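You operate a simulated robot arm through the tools that you are given. There is no shell and no other tool. Be economical: measure what you need, move in short steps, check, and stop when the job is done.

You are at the controls of a simulated robot arm. One attempt, no reset.

## Task
Put one of the steel rings from the top of the long yellow-legged bench on top of the white stepped plug. Put the grey steel tray on the top of the long yellow-legged bench away on the top deck of the blue trolley. Press the grey button of the start box three times. Put the steel adapter ring marked "62" from the left yellow bench steel top on the right yellow bench steel top and the steel adapter ring labelled "52" on the lower shelf of the right yellow bench. Put the 92 dark grey gear ring from the top of the long yellow-legged bench on the high grey shelf and the 72 dark grey gear ring on the cream wall desk. Press the cord of the left fan to switch it on. Do these in any order.

It is judged by the outcome, as a careful person would: the job done as asked, and still so three seconds after it is handed in. It fails if anything else is knocked over, pushed out of place, dropped, spilled or broken.

## Robot
A 7-joint arm with a two-finger parallel gripper on a trunk, on a base that drives. Base frame: it is fixed to the floor where the robot stands at the start and does not move with it; the origin is under the middle of the robot, x ahead of it, y to its left, z up; the surface under the hand at the start is at about z = 800. Readings come in mm, degrees, newtons and seconds.
With the tool pointing down near the work surface it reaches from about 440 to 900 mm from the robot's upright axis, wherever it stands. Its first joint turns from -17.0 to 126.0 degrees. Places, roughly: cord of the left fan [-2800, -4400, 1700]; cream wall desk [-200, -4300, 1000]; dark grey gear ring [1000, -500, 750]; grey button of the start box [-1700, -1800, 900]; grey steel tray (35x24x10 cm) [900, 0, 800]; high grey shelf (116x20 cm) [60, -4400, 1620]; lower shelf of the right yellow bench (46x20 cm) [-6200, -1680, 360]; right yellow bench steel top [-5600, -1800, 700]; steel adapter ring [-2250, -1750, 750]; steel ring [500, 0, 750]; steel ring (5x5x4 cm) [900, -200, 800]; top deck of the blue trolley [-5100, 0, 800]; white stepped plug (6x6x5 cm) [500, -300, 800]. Payload 1.57 kg.
Tool frame: the origin (TCP) lies between the finger pads and is the grasp point; the fingertips stand 30 mm ahead of it; z points along the fingers, y is the line along which they close. The gripper opens to 80 mm. The fingers are 17 mm wide and 12 mm thick; the gripper's body (40 by 82 mm) begins 80 mm behind the TCP.
Orientation is that of the tool frame in the base frame, as a unit quaternion [w, x, y, z]. With the fingers straight down and closing along the base's y, the tool's x points along the base's -x, its y along +y and its z along -z.

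## Interface
- The arm moves only by the tool arm_command. Its argument "deltas" is text: rows parted by semicolons, each of 7 numbers parted by spaces: the shift along the tool's x, y, z in mm, then the turn, a rotation vector about the tool's x, y, z in degrees, then the gripper command, from -1 (shut) to 1 (fully open), values between in proportion. In form: dx dy dz ax ay az fingers; .... A call has 1 to 8 rows; each row shifts and turns the commanded pose from where the row before left it, along the tool's axes as they then stand. Each row takes 0.2 s and may step no farther than 50 mm and 8.6 degrees from the row before; otherwise, or with a gripper value out of range, the whole call is refused. A pose out of reach is approached as far as the arm can. The call stops where the force on the tool passes 40 N (or 10 N more than at its start, if that is more) or the arm is blocked; 0.2 s more then pass. Each finger travels about 45 mm/s and halts on what it meets, pressing with about 29 N; the grip force reading is that of the motor and also rises with nothing between the fingers. The clock runs only during rows and for 0.2 s after the last one: add rows that do not move to give the fingers time. It gives the time, the measured TCP pose, the force on the tool (base axes), the opening and the grip force at its end, in the units of the frame above (readings bear some noise), with the torque about the TCP (base axes, N m) and any sound that the robot's microphone picked up.
- Cameras (640 x 400 px; columns grow to the right, rows downward): "scene" is now at [9.6, -241.9, 1328]; the picture's right is [-0.02, -1.00, 0.00], its down [-0.56, 0.01, -0.83] and it looks along [0.83, -0.02, -0.56] (base axes); focal length 258 px, centre (320, 200). "wrist" rides on the gripper at [72, -7, -122] in the tool frame; the picture's right is [0.09, 1.00, 0.00], its down [-0.84, 0.08, -0.54] and it looks along [-0.54, 0.05, 0.84] (tool axes); focal length 238 px, centre (320, 200). There is no depth. A picture from a camera that has moved, and an enlarged one, comes with that camera's place and axes in the base frame and with its lens. The place of the scene camera against the robot may be out by one fixed shift of up to 12 mm in any direction.
- grab_frame(camera): a new picture of that camera. It takes no simulated time.
- raise_lower(by): slides the trunk up (or, below 0, down) by that many mm; the arm and the scene camera ride with it, the base frame stays. It gives what a move gives, with no picture.
- base_move(legs): drives the robot by 1 to 6 legs, each [ahead, left, turn to the left] in mm, mm and degrees, along the robot's own axes; the way and the turn of a leg run together, so that a leg with both is an arc; at most 1500 mm and 180 degrees a leg. The arm and the cameras ride along, it lands a little off, and it stops where it bumps. It gives what a move gives.
- aim_head(pan, tilt): turns the head with the scene camera to pan (to the left, within 109 degrees either way) and tilt (down, from -29 to 69), counted from straight ahead of the robot. It gives what a move gives.
- inspect(camera, box): a new picture of the part [left, top, right, bottom] of that camera's present view, enlarged. It takes no simulated time.
- hand_in(): hands the job in; it is judged then, once.

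Go step by step. Nothing tells you exact positions but the pictures and the camera data: compare them with the known pose of the tool, close in by small moves and look again before you grip or let go. The budget is 207 turns and 184 pictures, counting those below and the enlarged ones. Unless the task says otherwise, let go and move clear before handing in.

The tools are called after ">>>" by a JSON object that holds its "api" and its "payload". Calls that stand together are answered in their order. arm_command: Moves the arm, as the interface text tells. Its arguments: {"type":"object","properties":{"deltas":{"type":"string"}},"required":["deltas"]} The other tools are called the same way: raise_lower (by) slides the trunk up or down; base_move (legs) drives the base; aim_head (pan, tilt) turns the head that bears the scene camera; grab_frame (camera) takes a picture; inspect (camera, box) takes an enlarged picture of a part of a camera's view; hand_in () hands the job in.

At the start:

```text
clock: 0.0
position: [707.8, -35.5, 1027.3]
ee_rot: [0.0, 0.0, 1.0, -0.001]
wrist_force: [-0.4, -0.6, 0.2]
torque: [0.0, -0.02, 0.0]
finger_gap: 79.8
grip_force: 0.1
trunk travel left (down, up): [-700.0, 90.0]
robot x, y, heading: [0.5, 2.2, -0.1]
head pan, tilt: [-1.4, 33.8]
```

scene: 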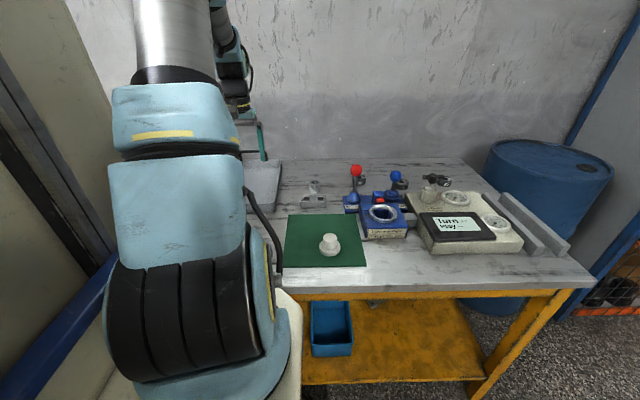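
wrist: 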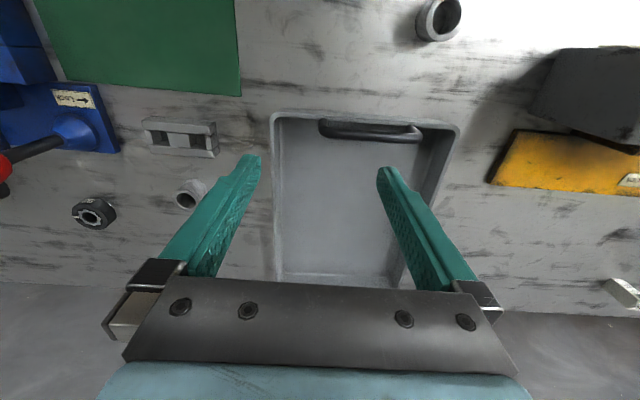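

I see the bench with the tray under the hand, a white plug on a green mat, and several rings. I'll enlarge the views to identify things.

>>> {"api": "inspect", "payload": {"camera": "scene", "box": [260, 150, 420, 270]}}

>>> {"api": "inspect", "payload": {"camera": "scene", "box": [400, 150, 560, 270]}}

>>> {"api": "inspect", "payload": {"camera": "wrist", "box": [0, 0, 320, 280]}}

>>> {"api": "inspect", "payload": {"camera": "wrist", "box": [320, 0, 640, 330]}}

```text
3.33 times, centred on (340, 210) of scene
camera zoom: at [9.6, -241.9, 1328.0], right [-0.02, -1.0, 0.0], down [-0.56, 0.01, -0.83], along [0.83, -0.02, -0.56], focal length 861 px, centre (253, 167)
```

zoom: 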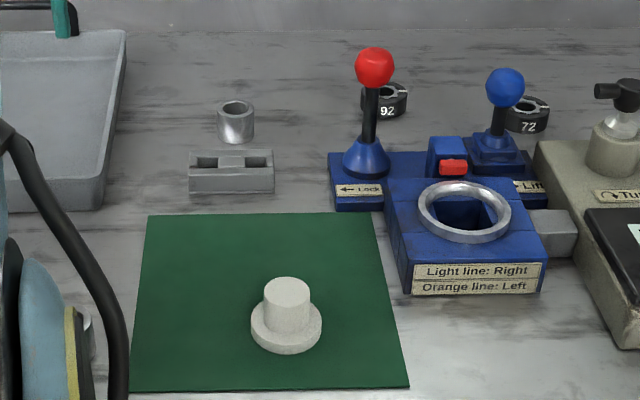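

```text
3.33 times, centred on (480, 210) of scene
camera zoom: at [9.6, -241.9, 1328.0], right [-0.02, -1.0, 0.0], down [-0.56, 0.01, -0.83], along [0.83, -0.02, -0.56], focal length 861 px, centre (-213, 167)
```

zoom: 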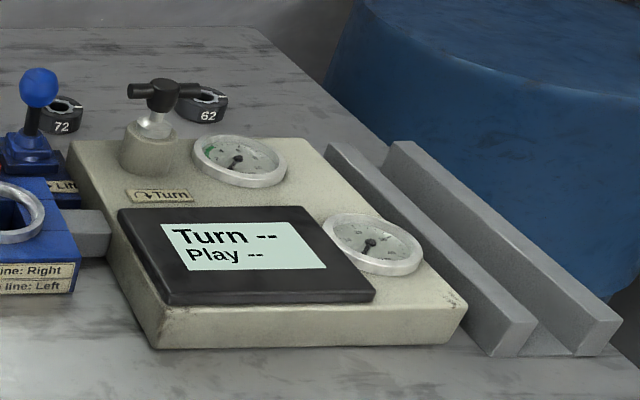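

```text
1.43 times, centred on (160, 140) of wrist
camera zoom: at [635.9, -42.5, 1147.3], right [-0.09, 1.0, 0.0], down [0.84, 0.08, 0.54], along [0.54, 0.05, -0.84], focal length 340 px, centre (549, 286)
```

zoom: 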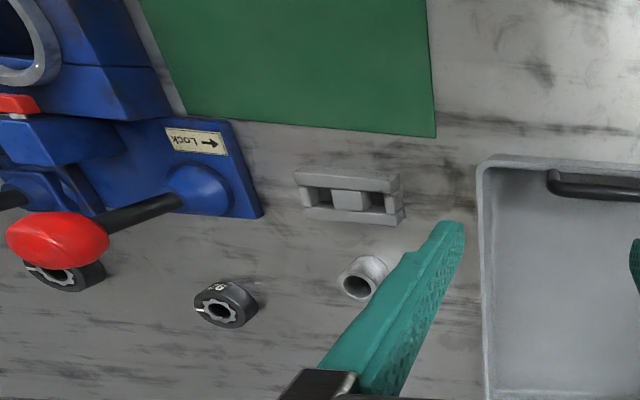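

```text
1.21 times, centred on (480, 165) of wrist
camera zoom: at [635.9, -42.5, 1147.3], right [-0.09, 1.0, 0.0], down [0.84, 0.08, 0.54], along [0.54, 0.05, -0.84], focal length 289 px, centre (126, 242)
```

zoom: 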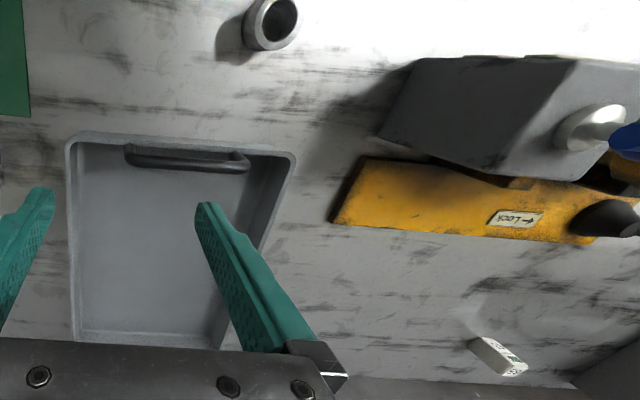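

Two steel rings are visible (one near (600,81), one near (850,-230)). I'll bring the wrist camera over the nearer ring.

>>> {"api": "arm_command", "payload": {"deltas": "27 29 18 0 0 0 1;27 29 18 0 0 0 1;27 29 18 0 0 0 1;27 29 18 0 0 0 1"}}

>>> {"api": "grab_frame", "payload": {"camera": "wrist"}}

>>> {"api": "grab_frame", "payload": {"camera": "scene"}}

```text
clock: 1.0
position: [602.6, 78.7, 956.3]
ee_rot: [0.0, 0.001, 1.0, 0.0]
wrist_force: [-0.3, 0.6, 0.1]
torque: [0.01, 0.03, 0.01]
finger_gap: 80.1
grip_force: 0.1
trunk travel left (down, up): [-700.0, 90.0]
robot x, y, heading: [2.4, 1.9, 0.2]
head pan, tilt: [-1.4, 33.8]
```

```text
177 pictures are left
camera wrist: at [529.8, 72.9, 1076.8], right [-0.09, 1.0, 0.0], down [0.84, 0.08, 0.54], along [0.54, 0.05, -0.84], focal length 238 px, centre (320, 200)
```

wrist: 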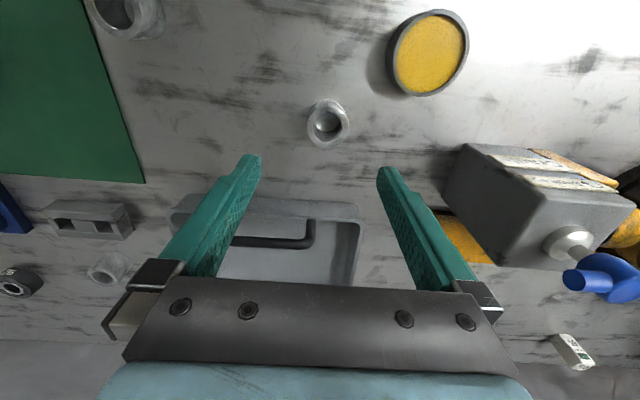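

```text
176 pictures are left
camera scene: at [9.6, -242.2, 1328.0], right [-0.03, -1.0, 0.0], down [-0.56, 0.01, -0.83], along [0.83, -0.02, -0.56], focal length 258 px, centre (320, 200)
```

scene: 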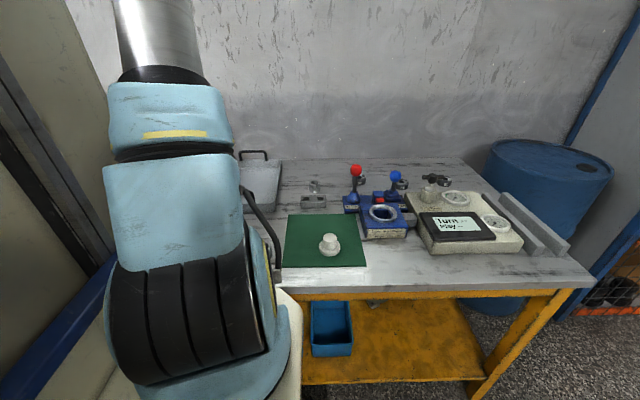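

>>> {"api": "inspect", "payload": {"camera": "wrist", "box": [60, 0, 220, 100]}}

>>> {"api": "inspect", "payload": {"camera": "wrist", "box": [270, 80, 390, 160]}}

>>> {"api": "inspect", "payload": {"camera": "wrist", "box": [40, 180, 200, 300]}}

>>> {"api": "inspect", "payload": {"camera": "scene", "box": [290, 220, 370, 270]}}

```text
4.00 times, centred on (140, 50) of wrist
camera zoom: at [529.8, 72.9, 1076.8], right [-0.09, 1.0, 0.0], down [0.84, 0.08, 0.54], along [0.54, 0.05, -0.84], focal length 953 px, centre (1040, 800)
```

zoom: 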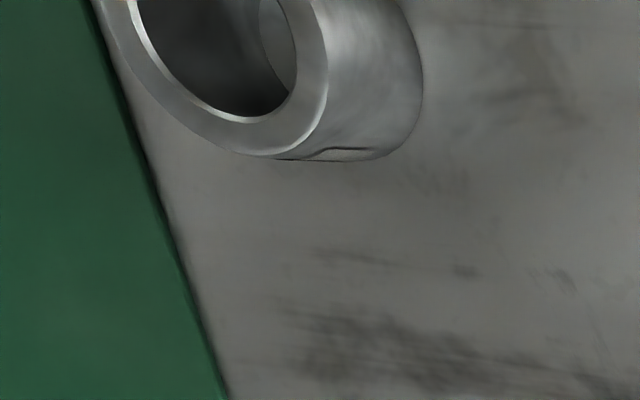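

```text
5.00 times, centred on (330, 120) of wrist
camera zoom: at [529.8, 72.9, 1076.8], right [-0.09, 1.0, 0.0], down [0.84, 0.08, 0.54], along [0.54, 0.05, -0.84], focal length 1192 px, centre (270, 600)
```

zoom: 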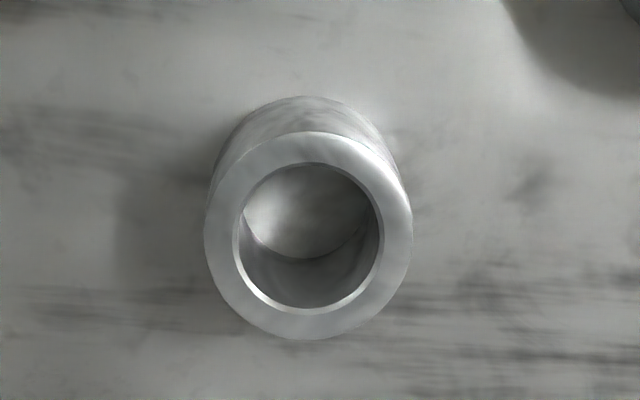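

```text
3.33 times, centred on (120, 240) of wrist
camera zoom: at [529.8, 72.9, 1076.8], right [-0.09, 1.0, 0.0], down [0.84, 0.08, 0.54], along [0.54, 0.05, -0.84], focal length 794 px, centre (987, 67)
```

zoom: 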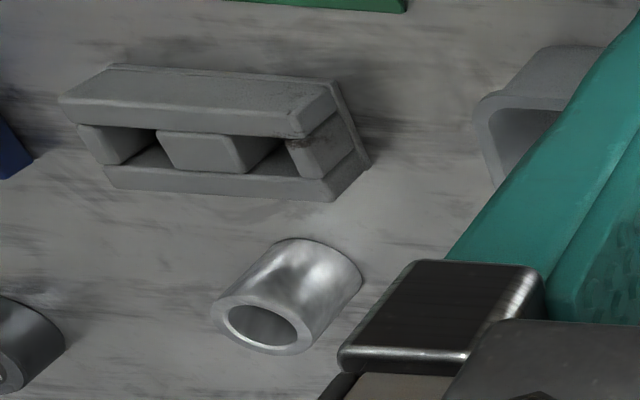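

```text
8.00 times, centred on (330, 245) of scene
camera zoom: at [9.6, -242.2, 1328.0], right [-0.03, -1.0, 0.0], down [-0.56, 0.01, -0.83], along [0.83, -0.02, -0.56], focal length 2067 px, centre (240, -160)
```

zoom: 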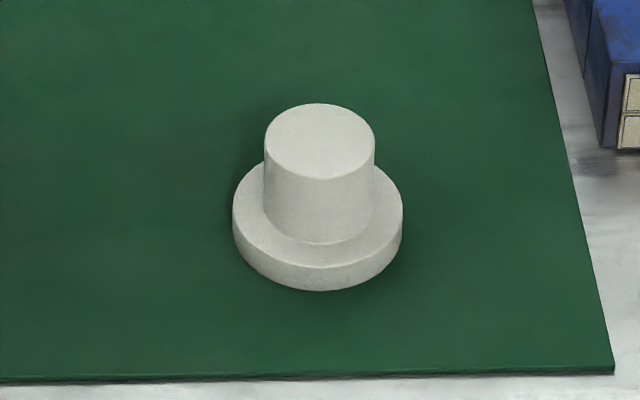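

Three rings: A (~594,86) is small-bored, C (~522,-90) looks larger. I'll look at C from above, as the plug's stem is about 38 mm.

>>> {"api": "arm_command", "payload": {"deltas": "17 -42 0 0 0 0 1;17 -42 0 0 0 0 1;17 -42 0 0 0 0 1;17 -42 0 0 0 0 1"}}

>>> {"api": "grab_frame", "payload": {"camera": "wrist"}}

```text
clock: 2.0
position: [530.9, -87.6, 954.1]
ee_rot: [0.0, -0.001, 1.0, -0.001]
wrist_force: [0.0, 1.2, -0.3]
torque: [-0.06, -0.01, -0.01]
finger_gap: 80.1
grip_force: 0.1
trunk travel left (down, up): [-700.0, 90.0]
robot x, y, heading: [3.5, -0.1, -0.2]
head pan, tilt: [-1.4, 33.8]
```

```text
171 pictures are left
camera wrist: at [458.5, -93.8, 1075.1], right [-0.09, 1.0, 0.0], down [0.84, 0.08, 0.54], along [0.54, 0.05, -0.84], focal length 238 px, centre (320, 200)
```

wrist: 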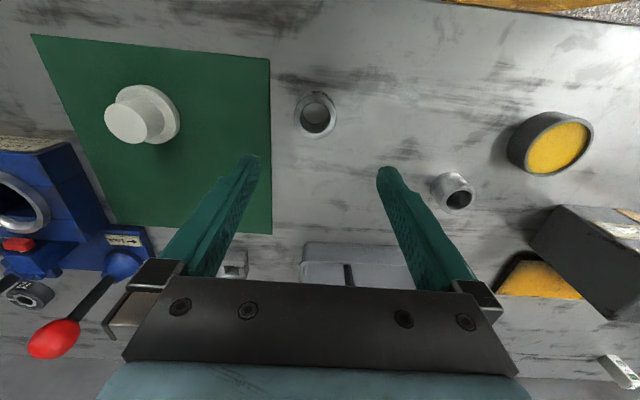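

>>> {"api": "inspect", "payload": {"camera": "wrist", "box": [270, 70, 370, 150]}}

>>> {"api": "inspect", "payload": {"camera": "wrist", "box": [90, 70, 190, 150]}}

```text
5.00 times, centred on (320, 110) of wrist
camera zoom: at [458.5, -93.8, 1075.1], right [-0.09, 1.0, 0.0], down [0.84, 0.08, 0.54], along [0.54, 0.05, -0.84], focal length 1192 px, centre (320, 650)
```

zoom: 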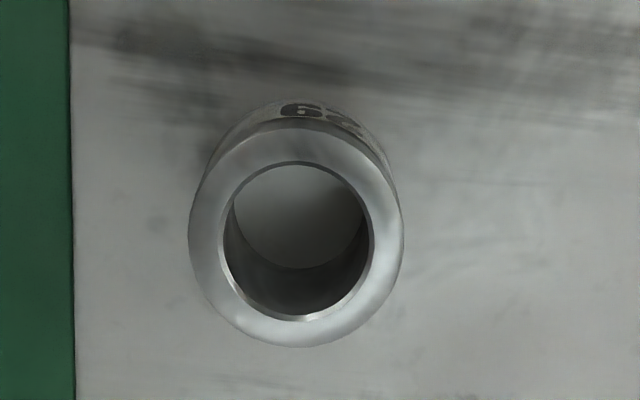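

```text
5.00 times, centred on (140, 110) of wrist
camera zoom: at [458.5, -93.8, 1075.1], right [-0.09, 1.0, 0.0], down [0.84, 0.08, 0.54], along [0.54, 0.05, -0.84], focal length 1192 px, centre (1220, 650)
```

zoom: 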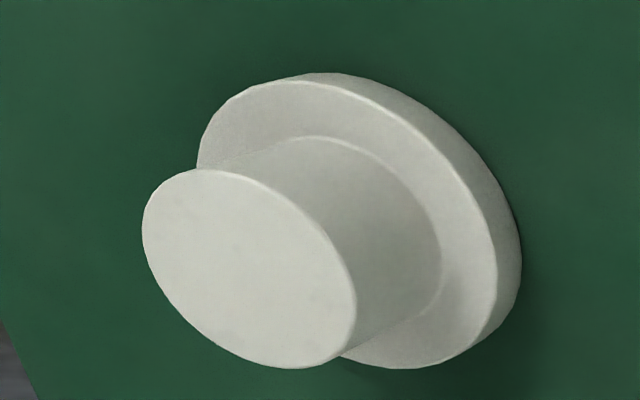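

Ring C (marked on its side) sits at about (519,-93), top near z≈830; I'll descend partway around it and check.

>>> {"api": "arm_command", "payload": {"deltas": "4 -2 30 0 0 0 1;4 -2 30 0 0 0 1;4 -1 30 0 0 0 1;0 0 12 0 0 0 1"}}

>>> {"api": "grab_frame", "payload": {"camera": "wrist"}}

```text
clock: 3.0
position: [516.1, -93.5, 852.2]
ee_rot: [0.0, 0.0, 1.0, -0.002]
wrist_force: [-0.4, -0.2, -0.7]
torque: [0.01, -0.06, -0.01]
finger_gap: 79.9
grip_force: 0.0
trunk travel left (down, up): [-700.0, 90.0]
robot x, y, heading: [1.4, 1.4, 0.1]
head pan, tilt: [-1.4, 33.8]
```

```text
168 pictures are left
camera wrist: at [444.6, -100.3, 972.6], right [-0.09, 1.0, 0.0], down [0.84, 0.08, 0.54], along [0.54, 0.05, -0.84], focal length 238 px, centre (320, 200)
```

wrist: 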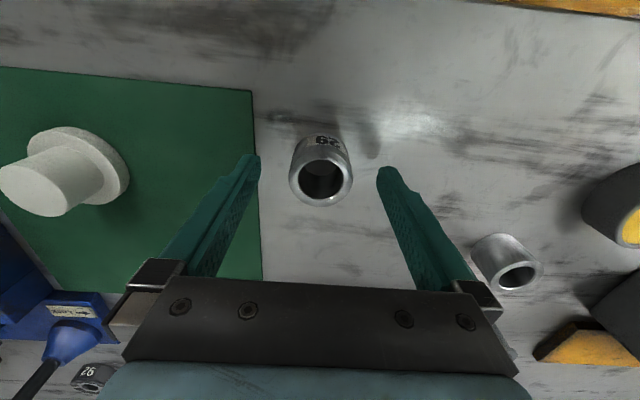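

The ring is centred between the fingers; lower a little and close.

>>> {"api": "arm_command", "payload": {"deltas": "0 0 12 0 0 0 1;0 0 5 0 0 0 1;0 0 0 0 0 0 -1;0 0 0 0 0 0 -1;0 0 0 0 0 0 -1;0 0 0 0 0 0 -1;0 0 0 0 0 0 -1"}}

>>> {"api": "grab_frame", "payload": {"camera": "wrist"}}

```text
clock: 4.6
position: [518.3, -93.9, 835.9]
ee_rot: [0.0, 0.001, 1.0, -0.001]
wrist_force: [-0.3, -0.2, -0.1]
torque: [0.01, 0.0, -0.04]
finger_gap: 41.9
grip_force: 29.3
trunk travel left (down, up): [-700.0, 90.0]
robot x, y, heading: [-2.3, 1.1, 0.2]
head pan, tilt: [-1.4, 33.8]
```

```text
167 pictures are left
camera wrist: at [446.9, -100.1, 955.6], right [-0.09, 1.0, 0.0], down [0.84, 0.08, 0.54], along [0.54, 0.05, -0.84], focal length 238 px, centre (320, 200)
```

wrist: 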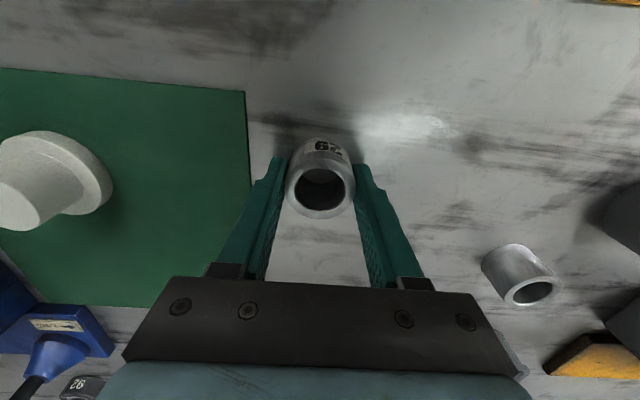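

Gripped (42 mm outside; bore smaller than the 38 mm stem, so it will stand on top of the plug). I'll lift and move beside/above the plug.

>>> {"api": "arm_command", "payload": {"deltas": "0 0 -50 0 0 0 -1;0 0 -45 0 0 0 -1;-4 -40 0 0 0 0 -1;-4 -40 0 0 0 0 -1;-4 -40 0 0 0 0 -1;-2 -20 0 0 0 0 -1"}}

>>> {"api": "grab_frame", "payload": {"camera": "wrist"}}

>>> {"api": "grab_frame", "payload": {"camera": "scene"}}

```text
clock: 6.0
position: [533.5, -234.4, 928.3]
ee_rot: [0.0, 0.0, 1.0, 0.0]
wrist_force: [0.7, 0.1, -0.2]
torque: [-0.03, -0.02, -0.01]
finger_gap: 0.0
grip_force: 21.9
trunk travel left (down, up): [-700.0, 90.0]
robot x, y, heading: [-0.7, -3.8, -0.3]
head pan, tilt: [-1.4, 33.8]
```

```text
166 pictures are left
camera wrist: at [460.6, -240.4, 1048.9], right [-0.09, 1.0, 0.0], down [0.84, 0.08, 0.54], along [0.54, 0.05, -0.84], focal length 238 px, centre (320, 200)
```

wrist: 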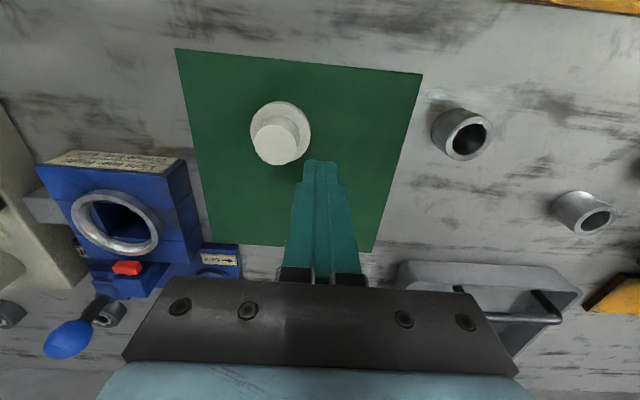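

```text
165 pictures are left
camera scene: at [9.6, -241.6, 1328.1], right [-0.02, -1.0, 0.0], down [-0.56, 0.01, -0.83], along [0.83, -0.02, -0.56], focal length 258 px, centre (320, 200)
```

scene: 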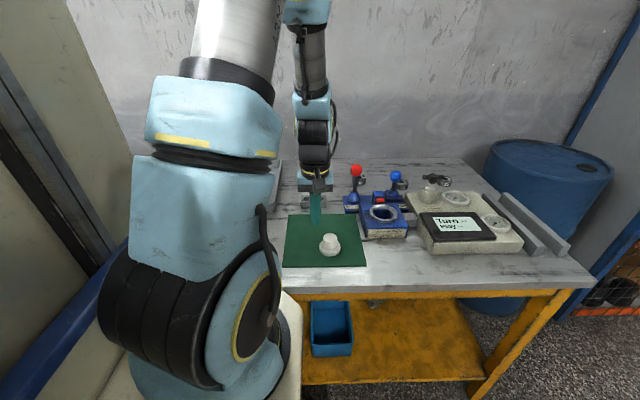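

The ring slipped out of the grip and still stands where it was; I gripped too high. I'll go back, and grip lower this time.

>>> {"api": "arm_command", "payload": {"deltas": "4 36 0 0 0 0 1;4 36 0 0 0 0 1;4 36 0 0 0 0 1;3 32 0 0 0 0 1;0 0 30 0 0 0 1;0 0 30 0 0 0 1"}}

>>> {"api": "grab_frame", "payload": {"camera": "wrist"}}

```text
clock: 7.4
position: [520.4, -91.4, 868.9]
ee_rot: [0.0, 0.0, 1.0, -0.001]
wrist_force: [0.0, -0.4, 1.4]
torque: [-0.01, 0.0, 0.01]
finger_gap: 80.1
grip_force: 0.0
trunk travel left (down, up): [-700.0, 90.0]
robot x, y, heading: [0.5, -0.7, -0.3]
head pan, tilt: [-1.4, 33.8]
```

```text
164 pictures are left
camera wrist: at [448.0, -98.8, 990.4], right [-0.09, 1.0, 0.0], down [0.84, 0.08, 0.54], along [0.54, 0.05, -0.84], focal length 238 px, centre (320, 200)
```

wrist: 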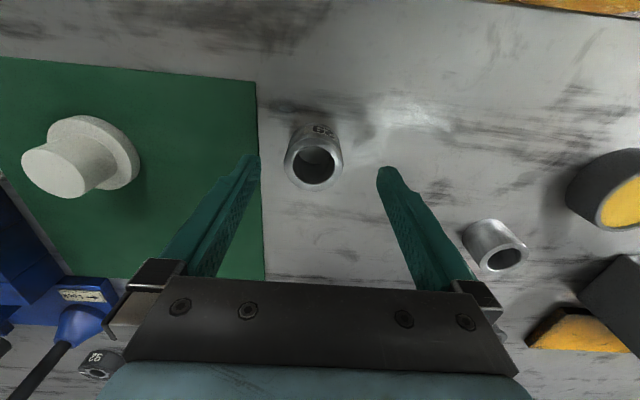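

>>> {"api": "arm_command", "payload": {"deltas": "0 -2 20 0 0 0 1;0 0 12 0 0 0 1;0 0 5 0 0 0 1;0 0 4 0 0 0 1;0 0 0 0 0 0 1"}}

>>> {"api": "grab_frame", "payload": {"camera": "wrist"}}

```text
clock: 8.4
position: [522.5, -95.5, 833.2]
ee_rot: [0.002, 0.001, 1.0, -0.001]
wrist_force: [-5.8, 0.4, 34.7]
torque: [-1.7, 0.23, -0.27]
finger_gap: 79.6
grip_force: 0.1
trunk travel left (down, up): [-700.0, 90.0]
robot x, y, heading: [-0.1, 0.7, -0.2]
head pan, tilt: [-1.4, 33.8]
stopped in row 5: the force on the tool passed its limit at 46 N (the readings are from after the stop); the commanded pose is now the measured one
```

```text
163 pictures are left
camera wrist: at [448.5, -101.2, 953.2], right [-0.09, 1.0, 0.0], down [0.84, 0.08, 0.54], along [0.54, 0.05, -0.84], focal length 238 px, centre (320, 200)
```

wrist: 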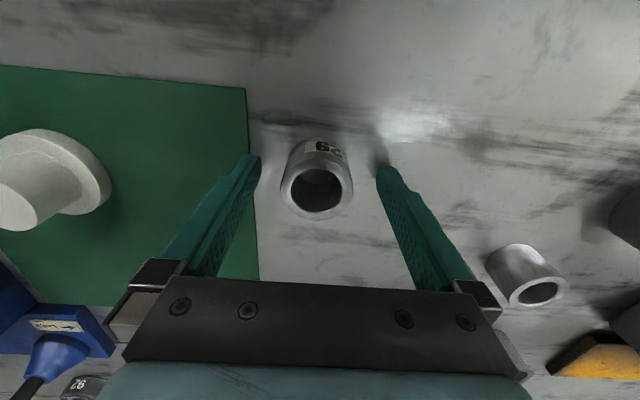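

The fingertips just touch the bench (top z≈802). Raise 2 mm, close, and lift slowly.

>>> {"api": "arm_command", "payload": {"deltas": "4 -1 -2 0 0 0 1;0 0 0 0 0 0 -1;0 0 0 0 0 0 -1;0 0 0 0 0 0 -1;0 0 0 0 0 0 -1;0 0 -3 0 0 0 -1;0 0 -4 0 0 0 -1;0 0 -5 0 0 0 -1"}}

>>> {"api": "grab_frame", "payload": {"camera": "wrist"}}

```text
clock: 10.2
position: [518.1, -96.3, 845.6]
ee_rot: [0.001, 0.0, 1.0, -0.001]
wrist_force: [-1.2, 0.6, -2.8]
torque: [0.0, 0.0, -0.03]
finger_gap: 40.4
grip_force: 28.8
trunk travel left (down, up): [-700.0, 90.0]
robot x, y, heading: [1.7, 0.0, -0.1]
head pan, tilt: [-1.4, 33.8]
```

```text
162 pictures are left
camera wrist: at [445.3, -102.8, 965.6], right [-0.09, 1.0, 0.0], down [0.84, 0.08, 0.54], along [0.54, 0.05, -0.84], focal length 238 px, centre (320, 200)
```

wrist: 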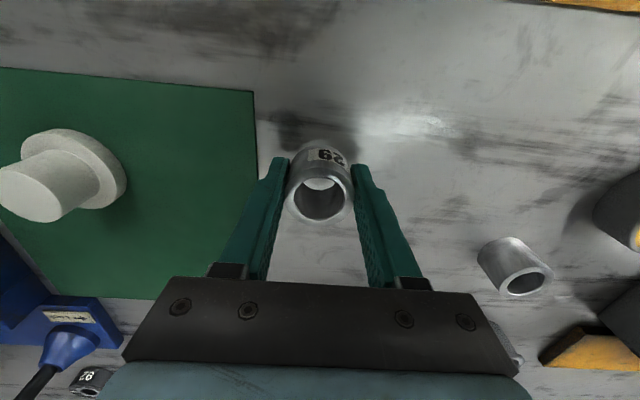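

The ring is off the table with its weight on the hand. Continue lifting gently.

>>> {"api": "arm_command", "payload": {"deltas": "0 0 -7 0 0 0 -1;0 0 -10 0 0 0 -1;0 0 -12 0 0 0 -1;0 0 -12 0 0 0 -1;0 0 -12 0 0 0 -1;0 0 -12 0 0 0 -1;0 0 -10 0 0 0 -1;0 0 0 0 0 0 -1"}}

>>> {"api": "grab_frame", "payload": {"camera": "wrist"}}

```text
clock: 12.0
position: [518.2, -95.1, 919.4]
ee_rot: [0.001, 0.0, 1.0, -0.001]
wrist_force: [-0.2, 0.9, -1.8]
torque: [0.0, -0.02, 0.0]
finger_gap: 40.5
grip_force: 28.5
trunk travel left (down, up): [-700.0, 90.0]
robot x, y, heading: [-0.7, -1.1, 0.2]
head pan, tilt: [-1.4, 33.8]
```

```text
161 pictures are left
camera wrist: at [444.5, -102.0, 1041.1], right [-0.09, 1.0, 0.0], down [0.84, 0.08, 0.54], along [0.54, 0.05, -0.84], focal length 238 px, centre (320, 200)
```

wrist: 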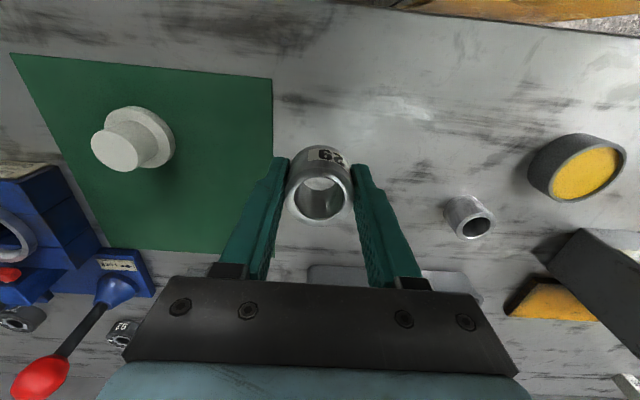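

>>> {"api": "arm_command", "payload": {"deltas": "-2 -15 0 0 0 0 -1;-3 -26 0 0 0 0 -1;-3 -28 0 0 0 0 -1;-3 -28 0 0 0 0 -1;-3 -28 0 0 0 0 -1;-3 -28 0 0 0 0 -1;-2 -15 0 0 0 0 -1;0 0 0 0 0 0 -1"}}

>>> {"api": "grab_frame", "payload": {"camera": "wrist"}}

>>> {"api": "inspect", "payload": {"camera": "scene", "box": [270, 180, 390, 270]}}

```text
clock: 13.8
position: [539.3, -266.1, 920.5]
ee_rot: [0.001, 0.001, 1.0, -0.001]
wrist_force: [-0.6, -0.1, -2.2]
torque: [0.01, 0.03, 0.01]
finger_gap: 40.6
grip_force: 29.2
trunk travel left (down, up): [-700.0, 90.0]
robot x, y, heading: [1.2, 2.8, -0.2]
head pan, tilt: [-1.4, 33.8]
```

```text
160 pictures are left
camera wrist: at [465.4, -271.4, 1040.3], right [-0.09, 1.0, 0.0], down [0.84, 0.08, 0.54], along [0.54, 0.05, -0.84], focal length 238 px, centre (320, 200)
```

wrist: 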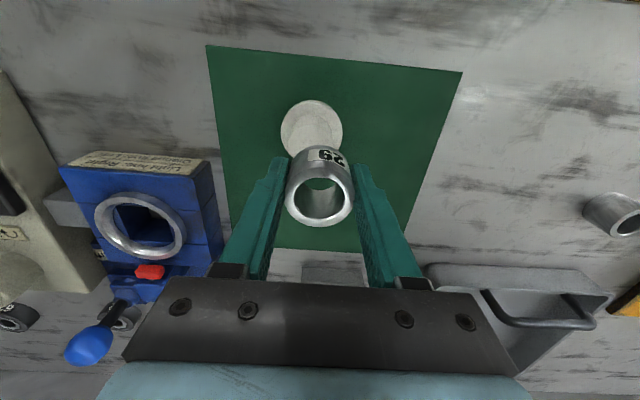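

```text
4.44 times, centred on (330, 225) of scene
camera zoom: at [9.6, -241.9, 1328.0], right [-0.02, -1.0, 0.0], down [-0.56, 0.01, -0.83], along [0.83, -0.02, -0.56], focal length 1148 px, centre (276, 89)
```

zoom: 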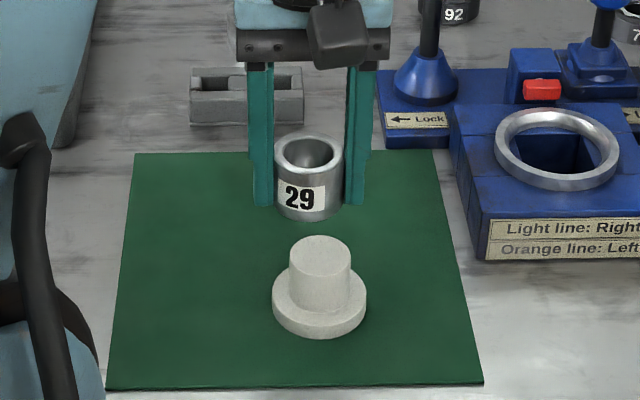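

The ring (label 29) is held straight; the plug is about 2 mm nearer and 8 mm to the right. Shift and lower to just above it.

>>> {"api": "arm_command", "payload": {"deltas": "1 -4 6 0 0 0 -1;1 -3 8 0 0 0 -1;0 0 9 0 0 0 -1;0 0 0 0 0 0 -1"}}

>>> {"api": "grab_frame", "payload": {"camera": "wrist"}}

>>> {"api": "inspect", "payload": {"camera": "scene", "box": [290, 200, 370, 260]}}

```text
clock: 14.8
position: [536.2, -270.7, 897.7]
ee_rot: [0.002, 0.001, 1.0, -0.001]
wrist_force: [0.5, 0.0, -2.6]
torque: [-0.01, -0.03, 0.01]
finger_gap: 40.6
grip_force: 28.9
trunk travel left (down, up): [-700.0, 90.0]
robot x, y, heading: [-0.6, -0.8, -0.1]
head pan, tilt: [-1.4, 33.8]
```

```text
158 pictures are left
camera wrist: at [463.5, -277.2, 1018.6], right [-0.09, 1.0, 0.0], down [0.84, 0.08, 0.54], along [0.54, 0.05, -0.84], focal length 238 px, centre (320, 200)
```

wrist: 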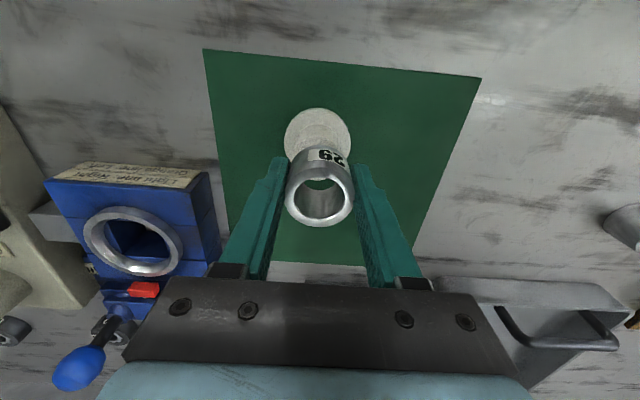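

```text
6.67 times, centred on (330, 230) of scene
camera zoom: at [9.6, -241.9, 1328.0], right [-0.02, -1.0, 0.0], down [-0.56, 0.01, -0.83], along [0.83, -0.02, -0.56], focal length 1722 px, centre (253, 0)
```

zoom: 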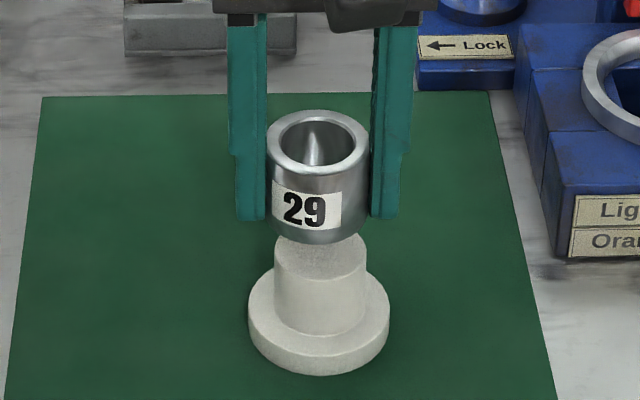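

>>> {"api": "arm_command", "payload": {"deltas": "3 -1 4 0 0 0 -1;0 0 4 0 0 0 -1;0 0 0 0 0 0 -1"}}

>>> {"api": "inspect", "payload": {"camera": "scene", "box": [290, 200, 370, 260]}}

>>> {"api": "grab_frame", "payload": {"camera": "wrist"}}

```text
clock: 15.6
position: [532.6, -271.4, 889.9]
ee_rot: [0.002, 0.001, 1.0, 0.0]
wrist_force: [-0.2, 0.1, -2.2]
torque: [-0.01, 0.01, 0.0]
finger_gap: 40.2
grip_force: 28.8
trunk travel left (down, up): [-700.0, 90.0]
robot x, y, heading: [-3.6, 1.1, -0.0]
head pan, tilt: [-1.4, 33.8]
```

```text
6.67 times, centred on (330, 230) of scene
camera zoom: at [9.6, -241.9, 1328.0], right [-0.02, -1.0, 0.0], down [-0.56, 0.01, -0.83], along [0.83, -0.02, -0.56], focal length 1722 px, centre (253, 0)
```

zoom: 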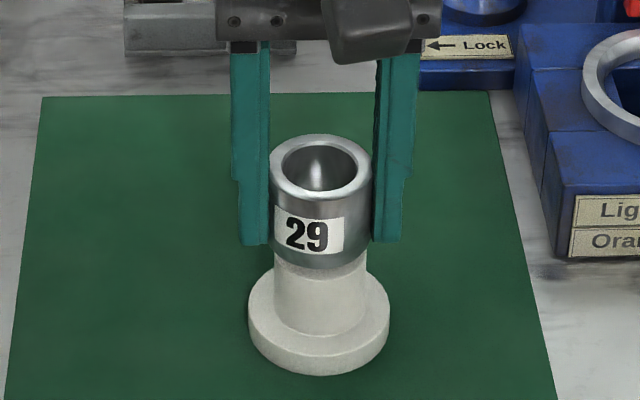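

```text
155 pictures are left
camera wrist: at [459.3, -278.2, 1009.4], right [-0.09, 1.0, 0.0], down [0.84, 0.08, 0.54], along [0.54, 0.05, -0.84], focal length 238 px, centre (320, 200)
```

wrist: 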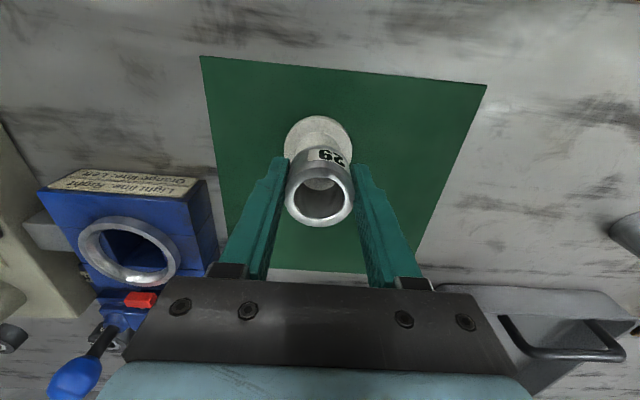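

>>> {"api": "arm_command", "payload": {"deltas": "0 0 3 0 0 0 -1;0 0 2 0 0 0 -1;0 0 1 0 0 0 -1;0 0 0 0 0 0 -1"}}

>>> {"api": "inspect", "payload": {"camera": "scene", "box": [290, 200, 370, 260]}}

```text
clock: 16.6
position: [531.9, -271.8, 882.1]
ee_rot: [0.001, 0.001, 1.0, -0.002]
wrist_force: [-0.2, 0.3, -1.0]
torque: [0.0, 0.01, 0.0]
finger_gap: 40.4
grip_force: 28.6
trunk travel left (down, up): [-700.0, 90.0]
robot x, y, heading: [5.4, -2.3, 0.0]
head pan, tilt: [-1.4, 33.8]
```

```text
6.67 times, centred on (330, 230) of scene
camera zoom: at [9.6, -241.9, 1328.0], right [-0.02, -1.0, 0.0], down [-0.56, 0.01, -0.83], along [0.83, -0.02, -0.56], focal length 1722 px, centre (253, 0)
```

zoom: 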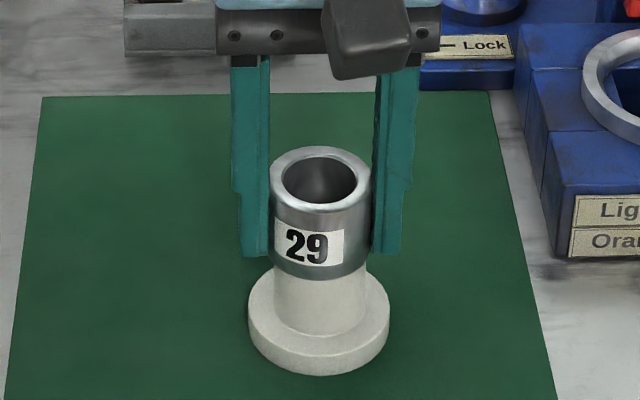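

>>> {"api": "arm_command", "payload": {"deltas": "0 0 1 0 0 0 -1;0 0 1 0 0 0 -1;0 0 0 0 0 0 -1"}}

```text
clock: 17.4
position: [532.2, -271.5, 881.3]
ee_rot: [0.0, 0.001, 1.0, -0.001]
wrist_force: [-0.1, 0.2, -1.4]
torque: [-0.01, 0.02, -0.03]
finger_gap: 40.6
grip_force: 28.6
trunk travel left (down, up): [-700.0, 90.0]
robot x, y, heading: [-0.9, 0.4, -0.1]
head pan, tilt: [-1.4, 33.8]
```

>>> {"api": "arm_command", "payload": {"deltas": "0 0 1.5 0 0 0 -1;0 0 1.5 0 0 0 -1;0 0 0 0 0 0 -1"}}

>>> {"api": "inspect", "payload": {"camera": "scene", "box": [290, 200, 370, 260]}}

```text
clock: 18.2
position: [531.3, -271.1, 878.6]
ee_rot: [0.002, 0.001, 1.0, -0.001]
wrist_force: [-0.9, 0.1, -2.4]
torque: [-0.01, -0.02, -0.01]
finger_gap: 40.6
grip_force: 28.8
trunk travel left (down, up): [-700.0, 90.0]
robot x, y, heading: [2.1, -0.5, 0.1]
head pan, tilt: [-1.4, 33.8]
```

```text
6.67 times, centred on (330, 230) of scene
camera zoom: at [9.6, -241.9, 1328.0], right [-0.02, -1.0, 0.0], down [-0.56, 0.01, -0.83], along [0.83, -0.02, -0.56], focal length 1722 px, centre (253, 0)
```

zoom: 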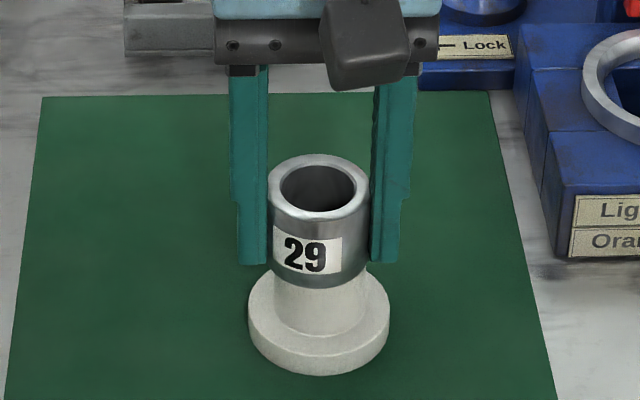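

>>> {"api": "arm_command", "payload": {"deltas": "0 0 1.5 0 0 0 -1;0 0 1.5 0 0 0 -1;0 0 1 0 0 0 -1;0 0 0 0 0 0 -1"}}

>>> {"api": "grab_frame", "payload": {"camera": "wrist"}}

```text
clock: 18.9
position: [532.0, -271.3, 878.6]
ee_rot: [0.003, 0.001, 1.0, -0.002]
wrist_force: [-7.7, 3.1, 30.4]
torque: [0.34, 0.4, 0.07]
finger_gap: 40.4
grip_force: 28.9
trunk travel left (down, up): [-700.0, 90.0]
robot x, y, heading: [-2.7, -0.4, -0.1]
head pan, tilt: [-1.4, 33.8]
stopped in row 3: the force on the tool passed its limit at 44 N (the readings are from after the stop); the commanded pose is now the measured one
```

```text
152 pictures are left
camera wrist: at [458.3, -277.5, 998.7], right [-0.09, 1.0, 0.0], down [0.83, 0.08, 0.55], along [0.54, 0.05, -0.84], focal length 238 px, centre (320, 200)
```

wrist: 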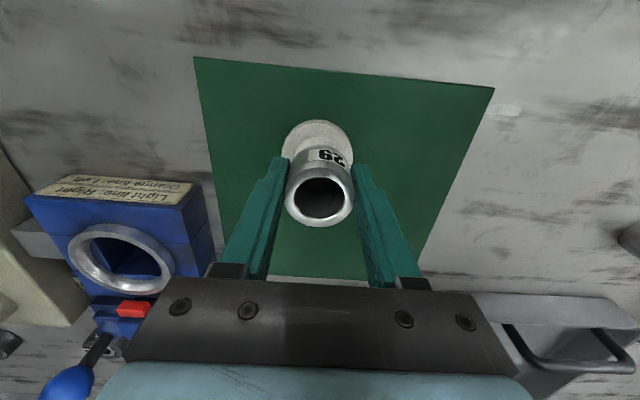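

Contact at z≈878.6 with the plug. Ease off slightly and open gradually.

>>> {"api": "arm_command", "payload": {"deltas": "0 0 -0.8 0 0 0 -1;0 0 0 0 0 0 0.1;0 0 0 0 0 0 0.2;0 0 0 0 0 0 0.4;0 0 0 0 0 0 0.6"}}

>>> {"api": "inspect", "payload": {"camera": "scene", "box": [290, 200, 370, 260]}}

>>> {"api": "grab_frame", "payload": {"camera": "wrist"}}

```text
clock: 20.1
position: [533.9, -271.4, 876.4]
ee_rot: [0.002, 0.001, 1.0, -0.001]
wrist_force: [-0.7, 0.6, 0.3]
torque: [-0.02, -0.01, 0.01]
finger_gap: 64.0
grip_force: 0.0
trunk travel left (down, up): [-700.0, 90.0]
robot x, y, heading: [2.0, -1.1, 0.1]
head pan, tilt: [-1.4, 33.8]
```

```text
6.67 times, centred on (330, 230) of scene
camera zoom: at [9.6, -241.9, 1328.0], right [-0.02, -1.0, 0.0], down [-0.56, 0.01, -0.83], along [0.83, -0.02, -0.56], focal length 1722 px, centre (253, 0)
```

zoom: 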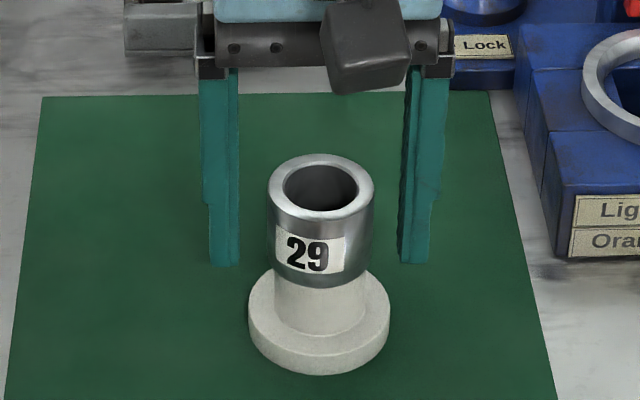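

```text
150 pictures are left
camera wrist: at [459.2, -278.0, 997.7], right [-0.09, 1.0, 0.0], down [0.83, 0.08, 0.55], along [0.54, 0.05, -0.84], focal length 238 px, centre (320, 200)
```

wrist: 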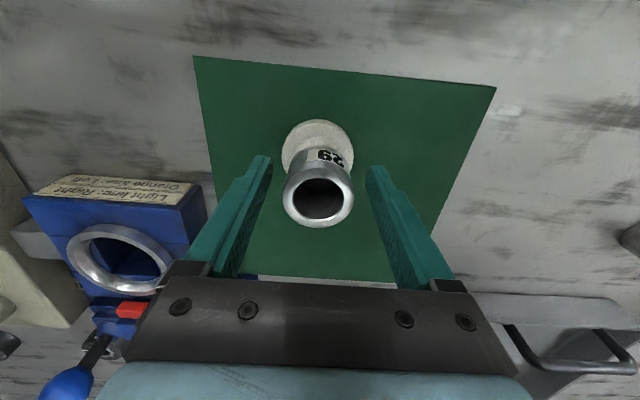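

The ring stands on the plug. I'll rise clear, then drive 450 mm right to look at the gear rings.

>>> {"api": "arm_command", "payload": {"deltas": "0 0 -15 0 0 0 0.7;0 0 -45 0 0 0 1;0 0 -50 0 0 0 1;0 0 -50 0 0 0 1;0 0 -40 0 0 0 1"}}

>>> {"api": "base_move", "payload": {"legs": [[0, -450, 0]]}}

>>> {"api": "grab_frame", "payload": {"camera": "wrist"}}

>>> {"api": "grab_frame", "payload": {"camera": "scene"}}

```text
clock: 21.3
position: [529.1, -268.7, 1074.5]
ee_rot: [0.001, 0.001, 1.0, -0.001]
wrist_force: [0.2, -0.2, -0.4]
torque: [0.04, 0.0, 0.0]
finger_gap: 79.9
grip_force: 0.0
trunk travel left (down, up): [-700.0, 90.0]
robot x, y, heading: [-0.7, -2.2, 0.1]
head pan, tilt: [-1.4, 33.8]
```

```text
clock: 24.1
position: [522.5, -732.7, 1074.1]
ee_rot: [0.002, 0.007, 1.0, -0.001]
wrist_force: [-0.4, -0.8, -0.2]
torque: [-0.03, 0.02, -0.03]
finger_gap: 80.0
grip_force: 0.1
trunk travel left (down, up): [-700.0, 90.0]
robot x, y, heading: [-5.8, -461.2, -0.4]
head pan, tilt: [-1.4, 33.8]
```

```text
149 pictures are left
camera wrist: at [450.3, -738.0, 1194.5], right [-0.08, 1.0, 0.0], down [0.84, 0.07, 0.55], along [0.54, 0.04, -0.84], focal length 238 px, centre (320, 200)
```

wrist: 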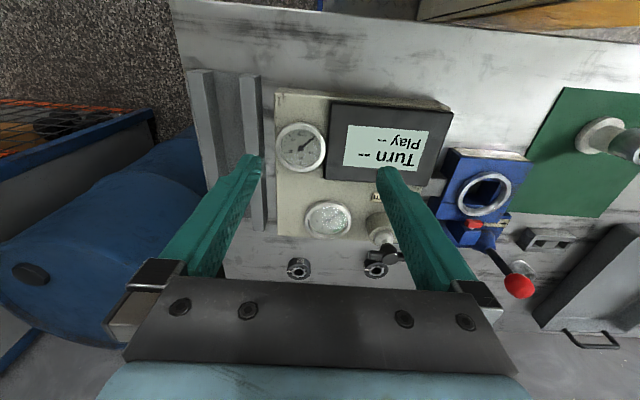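

```text
148 pictures are left
camera scene: at [4.4, -698.4, 1328.0], right [-0.04, -1.0, 0.0], down [-0.56, 0.02, -0.83], along [0.83, -0.03, -0.56], focal length 258 px, centre (320, 200)
```

scene: 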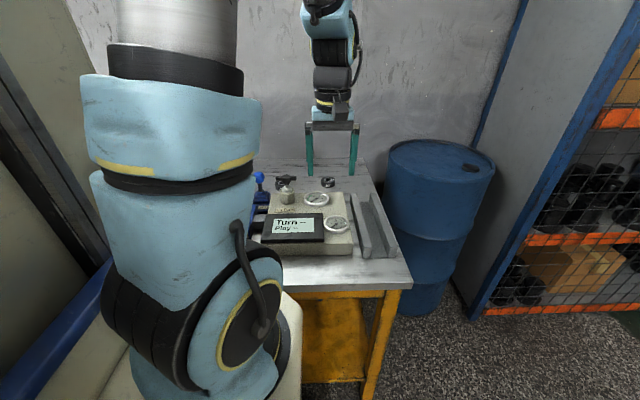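

Gear 72 is near (862,-580), 62 near (876,-753); 92 is beyond the red lever near (905,-412). I'll move the base 60 mm ahead and swing the hand toward 92 at safe height.

>>> {"api": "base_move", "payload": {"legs": [[60, 0, 0]]}}

>>> {"api": "arm_command", "payload": {"deltas": "-10 40 0 0 0 0 1;-20 40 0 0 0 0 1;-25 40 0 0 0 0 1;-25 40 0 0 0 0 1;-25 40 0 0 0 0 1;-30 37 0 0 0 0 1;-30 37 0 0 0 0 1;-30 37 0 0 0 0 1"}}

>>> {"api": "grab_frame", "payload": {"camera": "wrist"}}

```text
clock: 25.2
position: [565.2, -725.8, 1073.8]
ee_rot: [0.003, 0.002, 1.0, -0.002]
wrist_force: [-0.2, 0.6, 0.9]
torque: [0.01, 0.0, 0.02]
finger_gap: 79.9
grip_force: 0.0
trunk travel left (down, up): [-700.0, 90.0]
robot x, y, heading: [34.4, -459.0, 0.1]
head pan, tilt: [-1.4, 33.8]
stopped in leg 1: the robot was blocked; the commanded pose is now the measured one
```

```text
clock: 27.0
position: [756.9, -416.9, 1076.9]
ee_rot: [0.002, 0.0, 1.0, -0.001]
wrist_force: [-0.8, -1.4, 0.5]
torque: [0.07, -0.02, -0.03]
finger_gap: 79.9
grip_force: 0.0
trunk travel left (down, up): [-700.0, 90.0]
robot x, y, heading: [33.2, -455.8, -0.1]
head pan, tilt: [-1.4, 33.8]
```

```text
147 pictures are left
camera wrist: at [683.7, -424.0, 1197.2], right [-0.09, 1.0, 0.0], down [0.83, 0.08, 0.55], along [0.54, 0.05, -0.84], focal length 238 px, centre (320, 200)
```

wrist: 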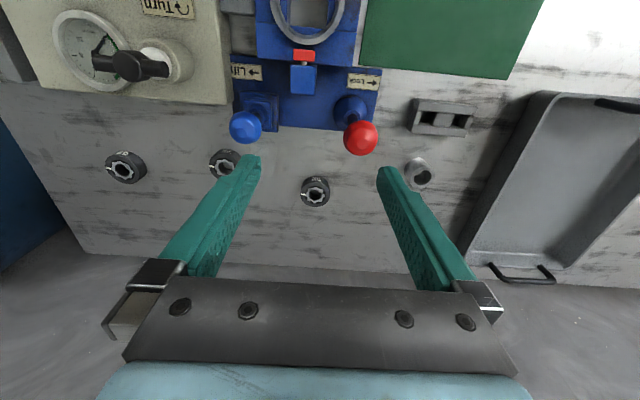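

>>> {"api": "arm_command", "payload": {"deltas": "-38 1 0 0 0 0 1;-38 1 0 0 0 0 1;-38 1 30 0 0 0 1;-36 0 35 0 0 0 1;0 0 40 0 0 0 1;0 0 40 0 0 0 1"}}

>>> {"api": "grab_frame", "payload": {"camera": "wrist"}}

>>> {"api": "grab_frame", "payload": {"camera": "scene"}}

```text
refused: row 4 steps farther than a row can; nothing moved
```

```text
146 pictures are left
camera wrist: at [683.7, -424.0, 1197.2], right [-0.09, 1.0, 0.0], down [0.83, 0.08, 0.55], along [0.54, 0.05, -0.84], focal length 238 px, centre (320, 200)
```

wrist: 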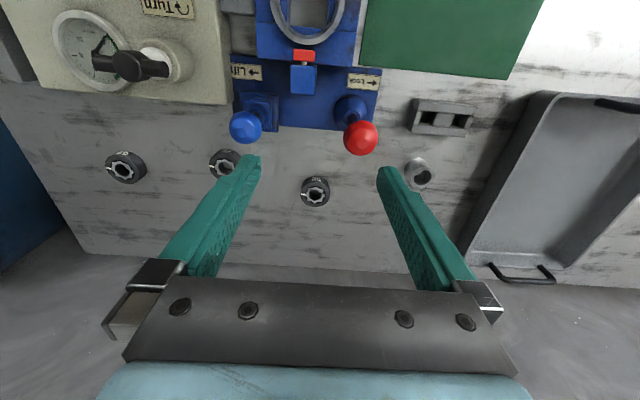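

```text
145 pictures are left
camera scene: at [43.5, -698.5, 1328.0], right [-0.03, -1.0, 0.0], down [-0.56, 0.01, -0.83], along [0.83, -0.02, -0.56], focal length 258 px, centre (320, 200)
```

scene: 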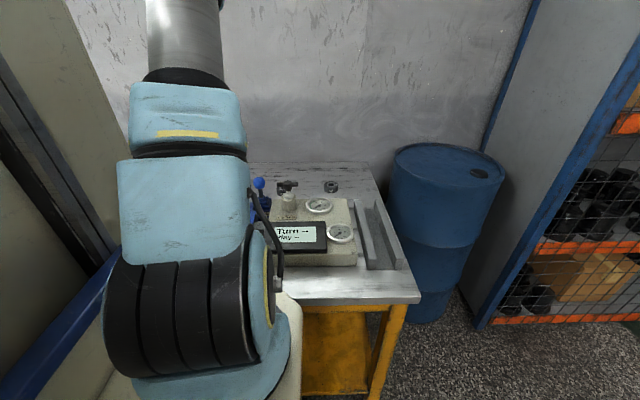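

>>> {"api": "arm_command", "payload": {"deltas": "-38 1 0 0 0 0 1;-38 1 0 0 0 0 1;-38 1 0 0 0 0 1;-36 0 30 0 0 0 1;0 0 45 0 0 0 1;0 0 45 0 0 0 1;0 0 30 0 0 0 1"}}

>>> {"api": "grab_frame", "payload": {"camera": "wrist"}}

```text
clock: 28.6
position: [910.0, -413.0, 925.9]
ee_rot: [0.002, 0.001, 1.0, -0.001]
wrist_force: [0.0, 0.3, 0.3]
torque: [0.0, -0.01, 0.02]
finger_gap: 79.8
grip_force: 0.0
trunk travel left (down, up): [-700.0, 90.0]
robot x, y, heading: [33.7, -456.3, -0.0]
head pan, tilt: [-1.4, 33.8]
```

```text
144 pictures are left
camera wrist: at [836.9, -420.2, 1045.8], right [-0.09, 1.0, 0.0], down [0.83, 0.08, 0.55], along [0.54, 0.05, -0.84], focal length 238 px, centre (320, 200)
```

wrist: 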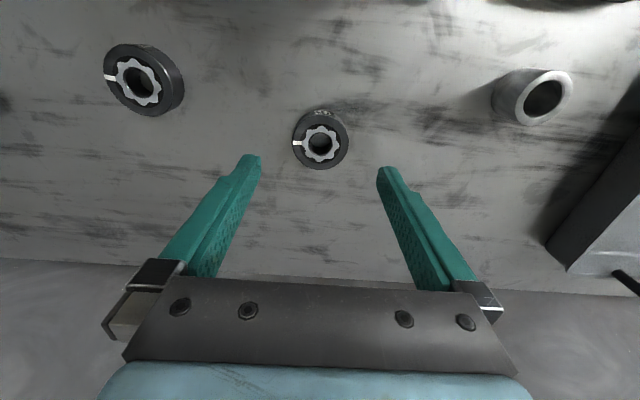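

>>> {"api": "arm_command", "payload": {"deltas": "-4 0 35 0 0 0 1;0 0 35 0 0 0 1;0 0 14 0 0 0 1;0 0 0 0 0 0 1"}}

>>> {"api": "grab_frame", "payload": {"camera": "wrist"}}

```text
clock: 29.6
position: [914.3, -411.9, 840.7]
ee_rot: [0.003, 0.001, 1.0, -0.002]
wrist_force: [0.4, -0.6, -0.6]
torque: [0.01, -0.02, 0.0]
finger_gap: 79.8
grip_force: 0.0
trunk travel left (down, up): [-700.0, 90.0]
robot x, y, heading: [37.6, -458.9, -0.1]
head pan, tilt: [-1.4, 33.8]
```

```text
143 pictures are left
camera wrist: at [841.0, -418.5, 961.5], right [-0.09, 1.0, 0.0], down [0.83, 0.08, 0.55], along [0.54, 0.05, -0.84], focal length 238 px, centre (320, 200)
```

wrist: 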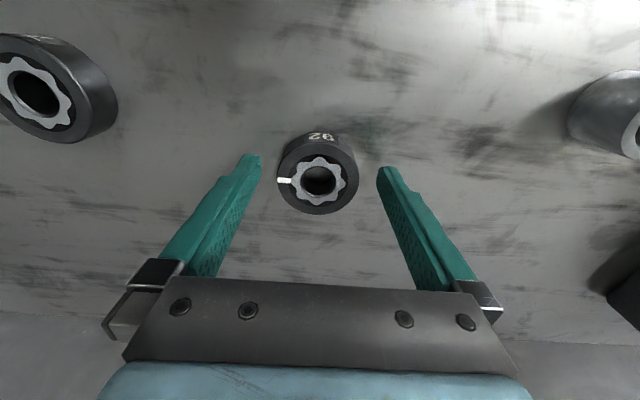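

92 is centred. Lower, close, and lift slowly.

>>> {"api": "arm_command", "payload": {"deltas": "0 -1 5 0 0 0 1;0 0 2 0 0 0 0.2;0 0 0 0 0 0 -1;0 0 0 0 0 0 -1;0 0 0 0 0 0 -1;0 0 0 0 0 0 -1;0 0 -3 0 0 0 -1;0 0 -4 0 0 0 -1"}}

>>> {"api": "arm_command", "payload": {"deltas": "0 0 -6 0 0 0 -1;0 0 -10 0 0 0 -1;0 0 -15 0 0 0 -1;0 0 -20 0 0 0 -1;0 0 -20 0 0 0 -1;0 0 -20 0 0 0 -1;0 0 -20 0 0 0 -1;0 0 -10 0 0 0 -1"}}

>>> {"api": "grab_frame", "payload": {"camera": "wrist"}}

```text
clock: 31.4
position: [915.8, -416.2, 839.4]
ee_rot: [0.003, 0.001, 1.0, -0.001]
wrist_force: [0.8, -0.7, -4.0]
torque: [-0.01, 0.02, 0.01]
finger_gap: 55.7
grip_force: 29.4
trunk travel left (down, up): [-700.0, 90.0]
robot x, y, heading: [33.5, -456.9, 0.2]
head pan, tilt: [-1.4, 33.8]
```

```text
clock: 33.2
position: [913.0, -415.0, 962.0]
ee_rot: [0.003, 0.0, 1.0, -0.002]
wrist_force: [0.4, 0.8, -3.0]
torque: [0.0, 0.06, -0.02]
finger_gap: 55.6
grip_force: 29.0
trunk travel left (down, up): [-700.0, 90.0]
robot x, y, heading: [33.8, -454.8, -0.1]
head pan, tilt: [-1.4, 33.8]
```

```text
142 pictures are left
camera wrist: at [839.0, -421.7, 1082.3], right [-0.09, 1.0, 0.0], down [0.83, 0.08, 0.55], along [0.54, 0.05, -0.84], focal length 238 px, centre (320, 200)
```

wrist: 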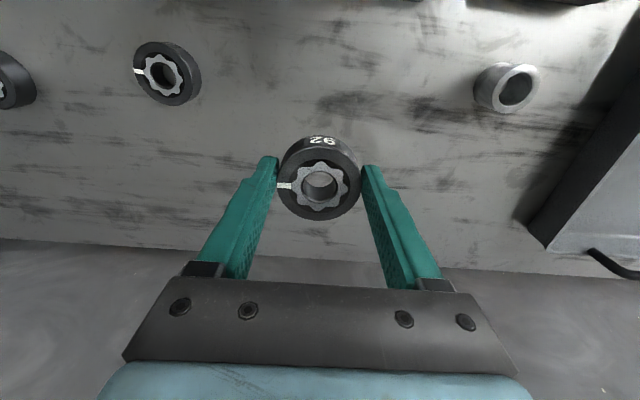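

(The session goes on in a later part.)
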